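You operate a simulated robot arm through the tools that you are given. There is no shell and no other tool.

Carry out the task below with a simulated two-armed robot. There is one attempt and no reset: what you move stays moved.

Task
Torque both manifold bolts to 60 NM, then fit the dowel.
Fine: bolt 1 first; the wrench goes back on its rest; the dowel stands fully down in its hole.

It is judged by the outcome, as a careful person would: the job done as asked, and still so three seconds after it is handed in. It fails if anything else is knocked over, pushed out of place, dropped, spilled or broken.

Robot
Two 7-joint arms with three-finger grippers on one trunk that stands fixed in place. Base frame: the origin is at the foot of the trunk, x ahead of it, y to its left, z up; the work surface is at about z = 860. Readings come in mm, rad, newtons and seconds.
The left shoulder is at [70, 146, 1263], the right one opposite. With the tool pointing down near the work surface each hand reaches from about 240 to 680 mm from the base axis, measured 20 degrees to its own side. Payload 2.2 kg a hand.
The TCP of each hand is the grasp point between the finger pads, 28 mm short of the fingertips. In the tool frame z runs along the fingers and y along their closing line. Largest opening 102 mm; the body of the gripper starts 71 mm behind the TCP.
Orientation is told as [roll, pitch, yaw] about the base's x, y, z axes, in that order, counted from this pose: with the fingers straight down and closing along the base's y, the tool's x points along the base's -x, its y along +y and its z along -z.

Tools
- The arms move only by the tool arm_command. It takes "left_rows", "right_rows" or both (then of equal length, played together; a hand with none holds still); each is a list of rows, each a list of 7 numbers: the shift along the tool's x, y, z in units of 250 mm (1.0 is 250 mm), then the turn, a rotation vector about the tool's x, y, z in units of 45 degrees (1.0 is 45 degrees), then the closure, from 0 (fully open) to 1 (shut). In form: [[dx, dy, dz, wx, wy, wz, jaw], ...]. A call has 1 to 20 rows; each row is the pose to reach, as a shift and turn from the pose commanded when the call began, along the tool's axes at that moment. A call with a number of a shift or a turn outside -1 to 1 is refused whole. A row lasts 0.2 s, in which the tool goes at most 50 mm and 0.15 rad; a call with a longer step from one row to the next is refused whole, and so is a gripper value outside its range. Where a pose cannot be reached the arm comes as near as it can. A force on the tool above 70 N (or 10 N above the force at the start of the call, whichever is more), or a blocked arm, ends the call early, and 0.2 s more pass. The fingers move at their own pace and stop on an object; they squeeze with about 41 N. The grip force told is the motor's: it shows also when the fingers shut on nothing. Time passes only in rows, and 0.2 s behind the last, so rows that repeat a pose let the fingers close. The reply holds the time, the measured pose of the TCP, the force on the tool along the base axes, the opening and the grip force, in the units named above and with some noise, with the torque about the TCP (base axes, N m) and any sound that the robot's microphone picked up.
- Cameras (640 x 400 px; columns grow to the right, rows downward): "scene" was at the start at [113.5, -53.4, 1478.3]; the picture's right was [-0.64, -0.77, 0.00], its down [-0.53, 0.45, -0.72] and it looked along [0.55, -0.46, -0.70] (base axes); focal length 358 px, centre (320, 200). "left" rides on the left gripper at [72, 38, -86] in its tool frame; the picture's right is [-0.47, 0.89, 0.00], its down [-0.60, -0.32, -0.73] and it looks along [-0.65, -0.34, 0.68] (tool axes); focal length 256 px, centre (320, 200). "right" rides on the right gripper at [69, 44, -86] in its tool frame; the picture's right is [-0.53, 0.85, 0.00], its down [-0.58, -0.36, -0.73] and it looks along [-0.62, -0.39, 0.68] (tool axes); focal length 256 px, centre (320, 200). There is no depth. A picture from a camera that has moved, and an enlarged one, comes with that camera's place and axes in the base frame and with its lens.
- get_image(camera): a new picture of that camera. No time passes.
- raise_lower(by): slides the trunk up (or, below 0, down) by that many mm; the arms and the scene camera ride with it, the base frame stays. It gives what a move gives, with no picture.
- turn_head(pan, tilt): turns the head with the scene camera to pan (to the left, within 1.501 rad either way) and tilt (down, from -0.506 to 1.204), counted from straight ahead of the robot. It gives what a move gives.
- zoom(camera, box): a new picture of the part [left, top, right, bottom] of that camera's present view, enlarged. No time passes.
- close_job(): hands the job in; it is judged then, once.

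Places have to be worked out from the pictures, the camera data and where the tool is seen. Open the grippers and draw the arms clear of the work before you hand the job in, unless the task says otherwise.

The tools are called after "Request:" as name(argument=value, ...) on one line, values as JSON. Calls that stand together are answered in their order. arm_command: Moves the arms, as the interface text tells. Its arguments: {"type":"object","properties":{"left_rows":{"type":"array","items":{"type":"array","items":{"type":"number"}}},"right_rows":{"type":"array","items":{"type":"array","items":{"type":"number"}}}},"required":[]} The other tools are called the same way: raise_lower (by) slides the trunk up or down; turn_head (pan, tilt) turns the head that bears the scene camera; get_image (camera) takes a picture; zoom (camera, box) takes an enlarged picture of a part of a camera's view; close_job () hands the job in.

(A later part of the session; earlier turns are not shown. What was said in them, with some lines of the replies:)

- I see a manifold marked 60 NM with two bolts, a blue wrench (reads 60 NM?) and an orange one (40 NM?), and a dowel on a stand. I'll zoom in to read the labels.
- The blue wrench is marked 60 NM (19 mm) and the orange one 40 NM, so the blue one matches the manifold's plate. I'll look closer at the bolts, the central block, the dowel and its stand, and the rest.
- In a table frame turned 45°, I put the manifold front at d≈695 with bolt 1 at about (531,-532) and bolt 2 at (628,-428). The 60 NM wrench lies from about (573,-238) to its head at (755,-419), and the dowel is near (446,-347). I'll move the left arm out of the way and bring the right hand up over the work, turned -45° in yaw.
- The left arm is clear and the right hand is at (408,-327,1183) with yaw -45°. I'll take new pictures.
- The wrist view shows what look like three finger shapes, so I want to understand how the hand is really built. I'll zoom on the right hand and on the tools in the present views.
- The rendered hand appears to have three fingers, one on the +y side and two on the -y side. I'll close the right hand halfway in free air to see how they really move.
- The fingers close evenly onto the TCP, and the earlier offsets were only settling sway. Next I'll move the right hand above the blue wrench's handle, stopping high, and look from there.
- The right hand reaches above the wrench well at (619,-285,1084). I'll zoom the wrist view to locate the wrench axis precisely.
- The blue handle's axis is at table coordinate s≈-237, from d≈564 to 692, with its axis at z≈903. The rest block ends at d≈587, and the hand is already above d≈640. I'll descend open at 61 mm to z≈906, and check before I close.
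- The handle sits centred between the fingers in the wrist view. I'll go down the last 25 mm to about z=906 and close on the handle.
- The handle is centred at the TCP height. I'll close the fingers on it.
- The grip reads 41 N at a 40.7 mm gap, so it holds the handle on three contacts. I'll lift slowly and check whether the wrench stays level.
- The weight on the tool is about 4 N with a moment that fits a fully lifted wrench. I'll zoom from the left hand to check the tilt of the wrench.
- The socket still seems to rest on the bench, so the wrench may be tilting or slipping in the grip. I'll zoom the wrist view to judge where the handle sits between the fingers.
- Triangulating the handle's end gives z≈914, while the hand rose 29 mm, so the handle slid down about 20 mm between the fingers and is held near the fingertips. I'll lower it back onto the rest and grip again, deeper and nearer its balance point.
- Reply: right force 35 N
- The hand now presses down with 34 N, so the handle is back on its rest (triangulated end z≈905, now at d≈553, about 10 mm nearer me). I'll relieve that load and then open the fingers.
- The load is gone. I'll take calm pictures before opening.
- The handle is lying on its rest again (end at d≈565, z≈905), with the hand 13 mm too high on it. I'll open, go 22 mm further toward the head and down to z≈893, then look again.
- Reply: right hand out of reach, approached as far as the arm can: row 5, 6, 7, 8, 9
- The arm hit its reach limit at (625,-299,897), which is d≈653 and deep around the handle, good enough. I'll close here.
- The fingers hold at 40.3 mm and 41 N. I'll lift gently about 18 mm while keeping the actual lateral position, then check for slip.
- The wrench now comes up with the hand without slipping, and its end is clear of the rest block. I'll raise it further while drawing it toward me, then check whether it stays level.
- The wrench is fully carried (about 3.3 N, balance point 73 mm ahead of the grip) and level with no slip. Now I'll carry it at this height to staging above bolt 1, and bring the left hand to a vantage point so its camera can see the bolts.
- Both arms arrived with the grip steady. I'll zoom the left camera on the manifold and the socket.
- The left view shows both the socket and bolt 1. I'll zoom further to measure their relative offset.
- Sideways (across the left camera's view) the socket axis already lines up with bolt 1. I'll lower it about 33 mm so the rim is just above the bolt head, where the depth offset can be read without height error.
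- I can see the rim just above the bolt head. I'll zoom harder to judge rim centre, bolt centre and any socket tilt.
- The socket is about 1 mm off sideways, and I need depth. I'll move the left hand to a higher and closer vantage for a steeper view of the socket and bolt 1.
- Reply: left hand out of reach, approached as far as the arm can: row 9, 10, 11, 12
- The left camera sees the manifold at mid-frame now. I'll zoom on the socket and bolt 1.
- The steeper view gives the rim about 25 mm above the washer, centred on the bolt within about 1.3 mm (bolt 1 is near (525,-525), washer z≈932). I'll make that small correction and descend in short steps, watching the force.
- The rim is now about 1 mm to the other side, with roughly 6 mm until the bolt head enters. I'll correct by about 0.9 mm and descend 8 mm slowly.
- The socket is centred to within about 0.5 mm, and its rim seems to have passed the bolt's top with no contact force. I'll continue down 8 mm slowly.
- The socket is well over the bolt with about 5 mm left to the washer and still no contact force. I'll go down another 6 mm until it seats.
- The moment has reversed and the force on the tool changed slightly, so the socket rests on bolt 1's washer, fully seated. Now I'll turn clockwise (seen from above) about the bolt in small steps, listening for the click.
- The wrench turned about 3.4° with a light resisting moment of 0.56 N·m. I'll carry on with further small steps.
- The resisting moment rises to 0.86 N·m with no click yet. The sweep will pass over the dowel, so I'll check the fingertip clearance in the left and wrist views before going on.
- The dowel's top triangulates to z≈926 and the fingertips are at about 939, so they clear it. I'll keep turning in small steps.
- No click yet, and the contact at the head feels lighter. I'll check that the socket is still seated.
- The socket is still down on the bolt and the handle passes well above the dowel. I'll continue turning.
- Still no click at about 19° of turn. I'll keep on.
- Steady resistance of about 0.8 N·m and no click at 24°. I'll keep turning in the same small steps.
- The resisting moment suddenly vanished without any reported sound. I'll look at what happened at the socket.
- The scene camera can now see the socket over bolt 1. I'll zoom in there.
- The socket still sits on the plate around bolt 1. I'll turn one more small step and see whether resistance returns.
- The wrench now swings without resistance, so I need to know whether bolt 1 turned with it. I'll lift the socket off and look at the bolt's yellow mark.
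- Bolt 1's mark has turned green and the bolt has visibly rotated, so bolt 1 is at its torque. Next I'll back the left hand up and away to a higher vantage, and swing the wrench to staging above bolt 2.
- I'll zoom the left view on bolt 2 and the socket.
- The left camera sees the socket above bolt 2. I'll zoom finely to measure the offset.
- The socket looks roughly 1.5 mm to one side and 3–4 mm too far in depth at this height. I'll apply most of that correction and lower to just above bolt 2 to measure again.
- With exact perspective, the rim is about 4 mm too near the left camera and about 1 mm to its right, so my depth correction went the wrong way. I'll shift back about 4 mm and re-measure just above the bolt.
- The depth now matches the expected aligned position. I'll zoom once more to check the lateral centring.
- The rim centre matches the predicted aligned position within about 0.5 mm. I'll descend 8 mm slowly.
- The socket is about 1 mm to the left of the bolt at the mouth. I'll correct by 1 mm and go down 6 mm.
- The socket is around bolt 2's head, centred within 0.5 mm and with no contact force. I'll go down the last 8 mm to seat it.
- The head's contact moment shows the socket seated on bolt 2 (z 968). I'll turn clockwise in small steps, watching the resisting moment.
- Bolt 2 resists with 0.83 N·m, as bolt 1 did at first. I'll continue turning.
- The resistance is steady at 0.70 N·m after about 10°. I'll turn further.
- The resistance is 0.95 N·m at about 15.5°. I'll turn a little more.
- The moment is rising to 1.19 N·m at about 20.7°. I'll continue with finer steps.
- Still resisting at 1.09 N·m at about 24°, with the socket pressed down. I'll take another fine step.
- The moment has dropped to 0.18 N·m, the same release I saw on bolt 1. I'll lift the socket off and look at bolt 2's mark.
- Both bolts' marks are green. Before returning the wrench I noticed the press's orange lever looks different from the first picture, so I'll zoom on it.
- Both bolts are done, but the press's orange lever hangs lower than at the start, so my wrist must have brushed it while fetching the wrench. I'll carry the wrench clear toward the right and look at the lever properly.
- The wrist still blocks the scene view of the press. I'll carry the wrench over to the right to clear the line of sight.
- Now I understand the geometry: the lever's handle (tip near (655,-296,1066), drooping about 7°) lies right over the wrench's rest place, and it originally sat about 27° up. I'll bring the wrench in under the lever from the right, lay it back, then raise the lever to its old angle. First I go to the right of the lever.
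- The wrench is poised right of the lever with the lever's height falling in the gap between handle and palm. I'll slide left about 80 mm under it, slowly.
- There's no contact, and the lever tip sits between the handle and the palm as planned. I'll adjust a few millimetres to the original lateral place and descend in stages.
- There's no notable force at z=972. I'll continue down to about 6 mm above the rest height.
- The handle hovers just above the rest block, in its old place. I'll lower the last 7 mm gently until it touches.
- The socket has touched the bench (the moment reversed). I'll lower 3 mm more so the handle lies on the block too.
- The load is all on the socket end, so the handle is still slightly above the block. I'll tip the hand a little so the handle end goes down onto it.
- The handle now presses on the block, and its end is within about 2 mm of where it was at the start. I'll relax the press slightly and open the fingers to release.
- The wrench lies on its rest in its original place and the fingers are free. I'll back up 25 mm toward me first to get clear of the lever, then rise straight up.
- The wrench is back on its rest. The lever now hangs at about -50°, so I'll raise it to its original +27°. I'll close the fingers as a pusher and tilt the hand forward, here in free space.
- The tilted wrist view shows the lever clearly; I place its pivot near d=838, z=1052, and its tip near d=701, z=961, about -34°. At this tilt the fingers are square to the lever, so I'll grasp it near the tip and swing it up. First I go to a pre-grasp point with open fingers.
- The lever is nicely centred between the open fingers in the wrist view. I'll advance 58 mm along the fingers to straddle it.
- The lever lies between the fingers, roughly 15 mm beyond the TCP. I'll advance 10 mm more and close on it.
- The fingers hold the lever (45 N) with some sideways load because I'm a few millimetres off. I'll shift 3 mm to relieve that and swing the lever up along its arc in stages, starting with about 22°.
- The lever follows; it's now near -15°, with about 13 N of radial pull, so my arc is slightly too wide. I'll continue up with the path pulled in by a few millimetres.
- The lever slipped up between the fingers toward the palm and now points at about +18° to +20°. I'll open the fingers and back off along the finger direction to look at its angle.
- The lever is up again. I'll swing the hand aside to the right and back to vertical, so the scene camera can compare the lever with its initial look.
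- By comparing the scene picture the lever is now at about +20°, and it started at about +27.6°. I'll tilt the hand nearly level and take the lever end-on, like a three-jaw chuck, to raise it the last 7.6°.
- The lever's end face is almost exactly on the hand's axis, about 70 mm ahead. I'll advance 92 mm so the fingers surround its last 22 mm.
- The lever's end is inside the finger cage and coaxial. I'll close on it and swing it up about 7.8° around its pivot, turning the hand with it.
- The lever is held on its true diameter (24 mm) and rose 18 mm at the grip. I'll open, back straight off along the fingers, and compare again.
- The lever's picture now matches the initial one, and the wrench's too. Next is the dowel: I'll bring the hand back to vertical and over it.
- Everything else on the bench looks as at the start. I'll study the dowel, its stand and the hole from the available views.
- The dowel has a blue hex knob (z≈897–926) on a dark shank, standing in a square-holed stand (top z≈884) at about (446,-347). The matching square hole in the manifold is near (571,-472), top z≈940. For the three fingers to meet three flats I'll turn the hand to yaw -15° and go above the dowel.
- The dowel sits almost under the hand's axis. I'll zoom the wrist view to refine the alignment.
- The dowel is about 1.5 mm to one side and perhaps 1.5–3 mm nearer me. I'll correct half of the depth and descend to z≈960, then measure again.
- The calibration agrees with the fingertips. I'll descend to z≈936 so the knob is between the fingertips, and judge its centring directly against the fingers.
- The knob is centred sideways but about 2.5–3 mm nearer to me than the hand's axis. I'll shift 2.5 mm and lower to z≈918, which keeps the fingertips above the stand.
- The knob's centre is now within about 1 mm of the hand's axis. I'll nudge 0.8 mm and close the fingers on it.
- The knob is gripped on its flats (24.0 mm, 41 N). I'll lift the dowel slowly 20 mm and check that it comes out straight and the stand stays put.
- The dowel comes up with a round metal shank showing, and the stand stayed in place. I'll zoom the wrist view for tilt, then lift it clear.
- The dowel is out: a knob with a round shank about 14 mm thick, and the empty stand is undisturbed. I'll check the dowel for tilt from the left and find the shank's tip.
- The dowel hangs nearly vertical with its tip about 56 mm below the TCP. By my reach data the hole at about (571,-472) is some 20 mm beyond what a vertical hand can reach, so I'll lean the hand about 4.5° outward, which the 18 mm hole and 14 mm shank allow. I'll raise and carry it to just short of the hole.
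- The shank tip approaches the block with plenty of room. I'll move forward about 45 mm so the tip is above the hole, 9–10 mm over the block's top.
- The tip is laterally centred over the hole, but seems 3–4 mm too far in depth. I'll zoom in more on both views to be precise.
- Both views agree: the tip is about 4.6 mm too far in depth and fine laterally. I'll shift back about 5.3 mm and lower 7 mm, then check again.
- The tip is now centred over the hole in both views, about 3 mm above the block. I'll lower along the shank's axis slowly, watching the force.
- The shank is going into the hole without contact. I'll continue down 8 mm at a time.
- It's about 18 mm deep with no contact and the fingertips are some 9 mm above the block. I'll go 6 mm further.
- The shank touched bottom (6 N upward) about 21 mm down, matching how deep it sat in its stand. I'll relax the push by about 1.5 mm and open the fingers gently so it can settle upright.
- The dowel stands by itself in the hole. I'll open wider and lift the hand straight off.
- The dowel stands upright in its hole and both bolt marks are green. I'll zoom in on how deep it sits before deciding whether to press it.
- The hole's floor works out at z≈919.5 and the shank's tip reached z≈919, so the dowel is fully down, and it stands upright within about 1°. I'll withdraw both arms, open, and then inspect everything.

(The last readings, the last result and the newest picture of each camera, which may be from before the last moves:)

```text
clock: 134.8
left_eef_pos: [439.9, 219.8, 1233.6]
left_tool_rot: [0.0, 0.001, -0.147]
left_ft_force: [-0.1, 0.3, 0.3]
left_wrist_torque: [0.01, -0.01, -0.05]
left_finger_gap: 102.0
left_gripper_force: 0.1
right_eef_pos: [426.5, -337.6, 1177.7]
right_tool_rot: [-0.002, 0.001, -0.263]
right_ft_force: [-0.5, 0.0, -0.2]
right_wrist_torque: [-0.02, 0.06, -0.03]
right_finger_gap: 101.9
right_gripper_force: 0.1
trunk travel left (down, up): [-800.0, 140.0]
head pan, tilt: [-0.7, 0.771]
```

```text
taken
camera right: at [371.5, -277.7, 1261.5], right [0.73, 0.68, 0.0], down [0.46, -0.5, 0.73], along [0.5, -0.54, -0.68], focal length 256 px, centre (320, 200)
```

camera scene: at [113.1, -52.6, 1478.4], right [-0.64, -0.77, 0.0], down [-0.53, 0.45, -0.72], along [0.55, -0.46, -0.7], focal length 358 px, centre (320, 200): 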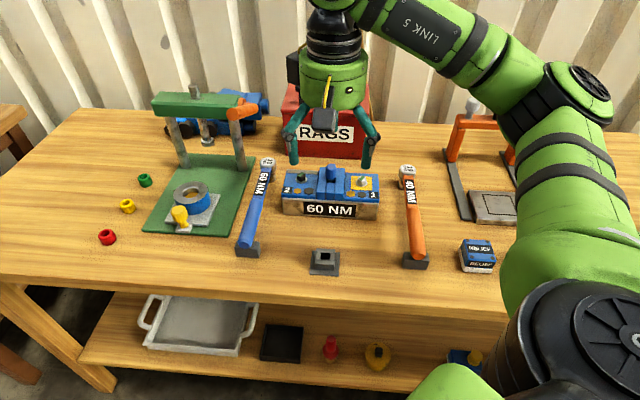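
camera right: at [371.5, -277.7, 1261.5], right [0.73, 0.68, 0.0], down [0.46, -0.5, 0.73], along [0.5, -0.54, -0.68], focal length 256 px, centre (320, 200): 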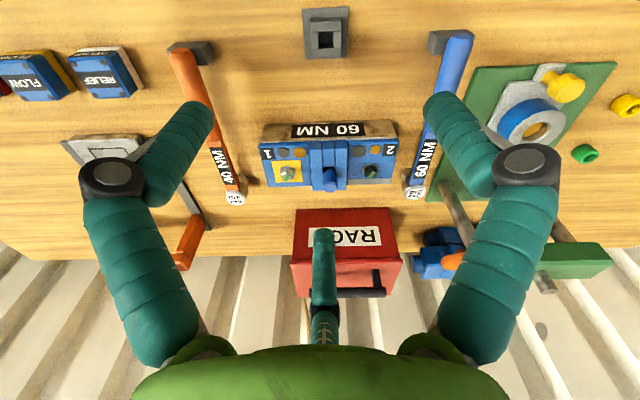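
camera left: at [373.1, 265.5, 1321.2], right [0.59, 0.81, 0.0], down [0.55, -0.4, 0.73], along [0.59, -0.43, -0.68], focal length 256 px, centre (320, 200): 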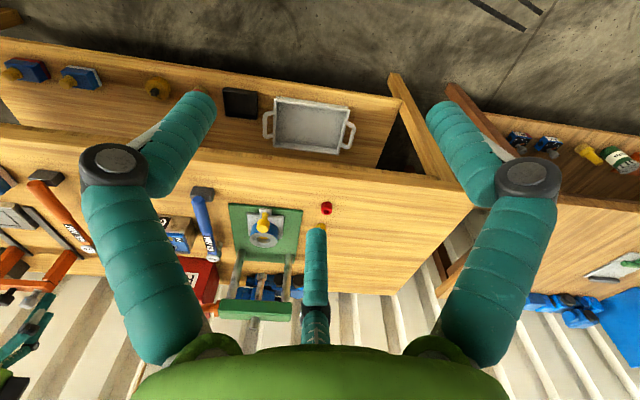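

Both grippers are open and the arms are up. I'll draw the right arm further back, then inspect the wrench, lever, bolts and dowel in detail.

Request:
arm_command(right_rows=[[0.06, -0.04, 0, 0, 0, 0, 0], [0.13, -0.08, 0, 0, 0, 0, 0], [0.21, -0.13, 0, 0, 0, 0, 0], [0.29, -0.18, 0, 0, 0, 0, 0], [0.37, -0.23, 0, 0, 0, 0, 0], [0.44, -0.28, 0, 0, 0, 0, 0], [0.482, -0.302, 0, 0, 0, 0, 0], [0.482, -0.302, 0, 0, 0, 0, 0], [0.482, -0.302, 0, 0, 0, 0, 0]])

Request:
zoom(camera="scene", box=[80, 80, 280, 270])

Request:
zoom(camera="scene", box=[220, 140, 420, 280])

Request:
zoom(camera="scene", box=[275, 155, 385, 225])

Request:
zoom(camera="scene", box=[228, 225, 278, 265])

Request:
get_image(camera="scene")

```text
clock: 136.8
left_eef_pos: [440.8, 218.1, 1235.5]
left_tool_rot: [0.002, 0.0, -0.148]
left_ft_force: [0.3, 0.5, -0.5]
left_wrist_torque: [-0.02, 0.0, 0.03]
left_finger_gap: 102.0
left_gripper_force: 0.2
right_eef_pos: [290.5, -380.7, 1175.1]
right_tool_rot: [0.001, -0.001, -0.261]
right_ft_force: [0.0, 1.0, 0.3]
right_wrist_torque: [-0.03, 0.0, -0.02]
right_finger_gap: 102.1
right_gripper_force: 0.1
trunk travel left (down, up): [-800.0, 140.0]
head pan, tilt: [-0.7, 0.771]
```

```text
2.11 times, centred on (180, 175) of scene
camera zoom: at [113.4, -53.4, 1478.3], right [-0.64, -0.77, 0.0], down [-0.53, 0.45, -0.72], along [0.55, -0.46, -0.7], focal length 753 px, centre (615, 253)
```

zoom: 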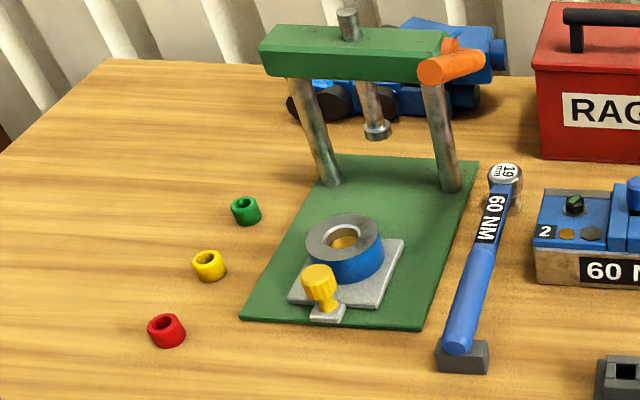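

```text
2.86 times, centred on (320, 210) of scene
camera zoom: at [113.4, -53.4, 1478.3], right [-0.64, -0.77, 0.0], down [-0.53, 0.45, -0.72], along [0.55, -0.46, -0.7], focal length 1022 px, centre (320, 171)
```

zoom: 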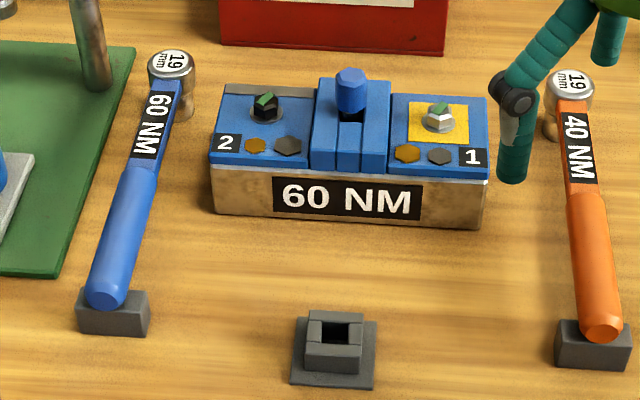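

```text
5.71 times, centred on (330, 190) of scene
camera zoom: at [113.4, -53.4, 1478.3], right [-0.64, -0.77, 0.0], down [-0.53, 0.45, -0.72], along [0.55, -0.46, -0.7], focal length 2043 px, centre (263, 257)
```

zoom: 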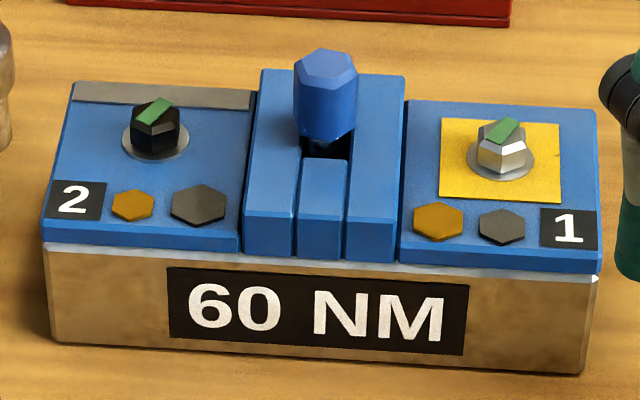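

```text
10.00 times, centred on (253, 245) of scene
camera zoom: at [113.4, -53.4, 1478.3], right [-0.64, -0.77, 0.0], down [-0.53, 0.45, -0.72], along [0.55, -0.46, -0.7], focal length 3576 px, centre (990, -250)
```

zoom: 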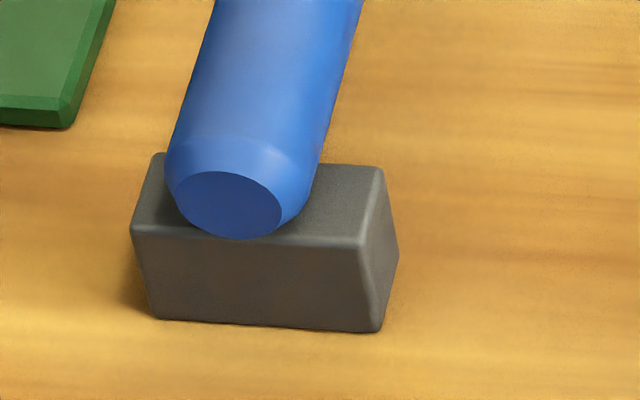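

```text
taken
camera scene: at [113.4, -53.4, 1478.3], right [-0.64, -0.77, 0.0], down [-0.53, 0.45, -0.72], along [0.55, -0.46, -0.7], focal length 358 px, centre (320, 200)
```

scene: 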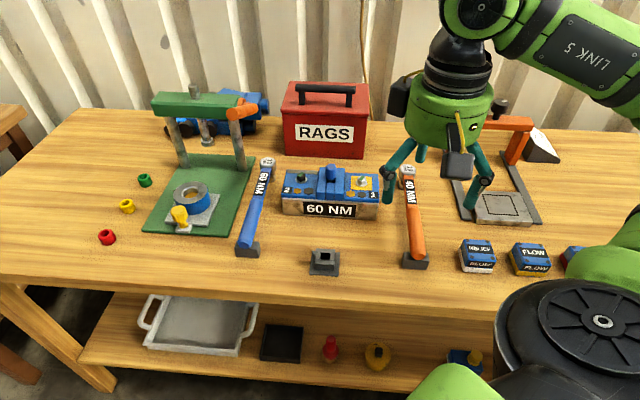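

All checks match: both bolt marks are green and the dowel stands upright on the hole's floor (knob top z≈981). The 60 NM wrench lies within 2 mm of its original place on its rest, and the press lever is back at its initial angle. Grippers are open and the arms are clear, so I'm handing the job in.

Request:
close_job()

```text
The job is handed in.
```

The job is handed in: bolt 1 and then bolt 2 are torqued to 60 NM, the wrench is back on its rest, and the dowel is in its hole.

- **Bolts:** I used the blue 60 NM wrench. On each bolt the resistance fell away after about 27° of turn and its yellow mark turned green. The microphone never reported a click, so the green marks are my evidence.
- **Wrench:** It lies on its rest within about 2 mm of its original place.
- **Dowel:** It stands upright within about 1–2°. The shank touched the bottom of the hole about 21 mm down. I did not press on it after letting go.
- **Press lever:** While fetching the wrench, my arm pushed the orange press lever down. I raised it again, and it now looks the same as in the first pictures, but I judged that only by eye.

In the last pictures nothing else on the bench looks moved. Both grippers are open and the arms are clear.
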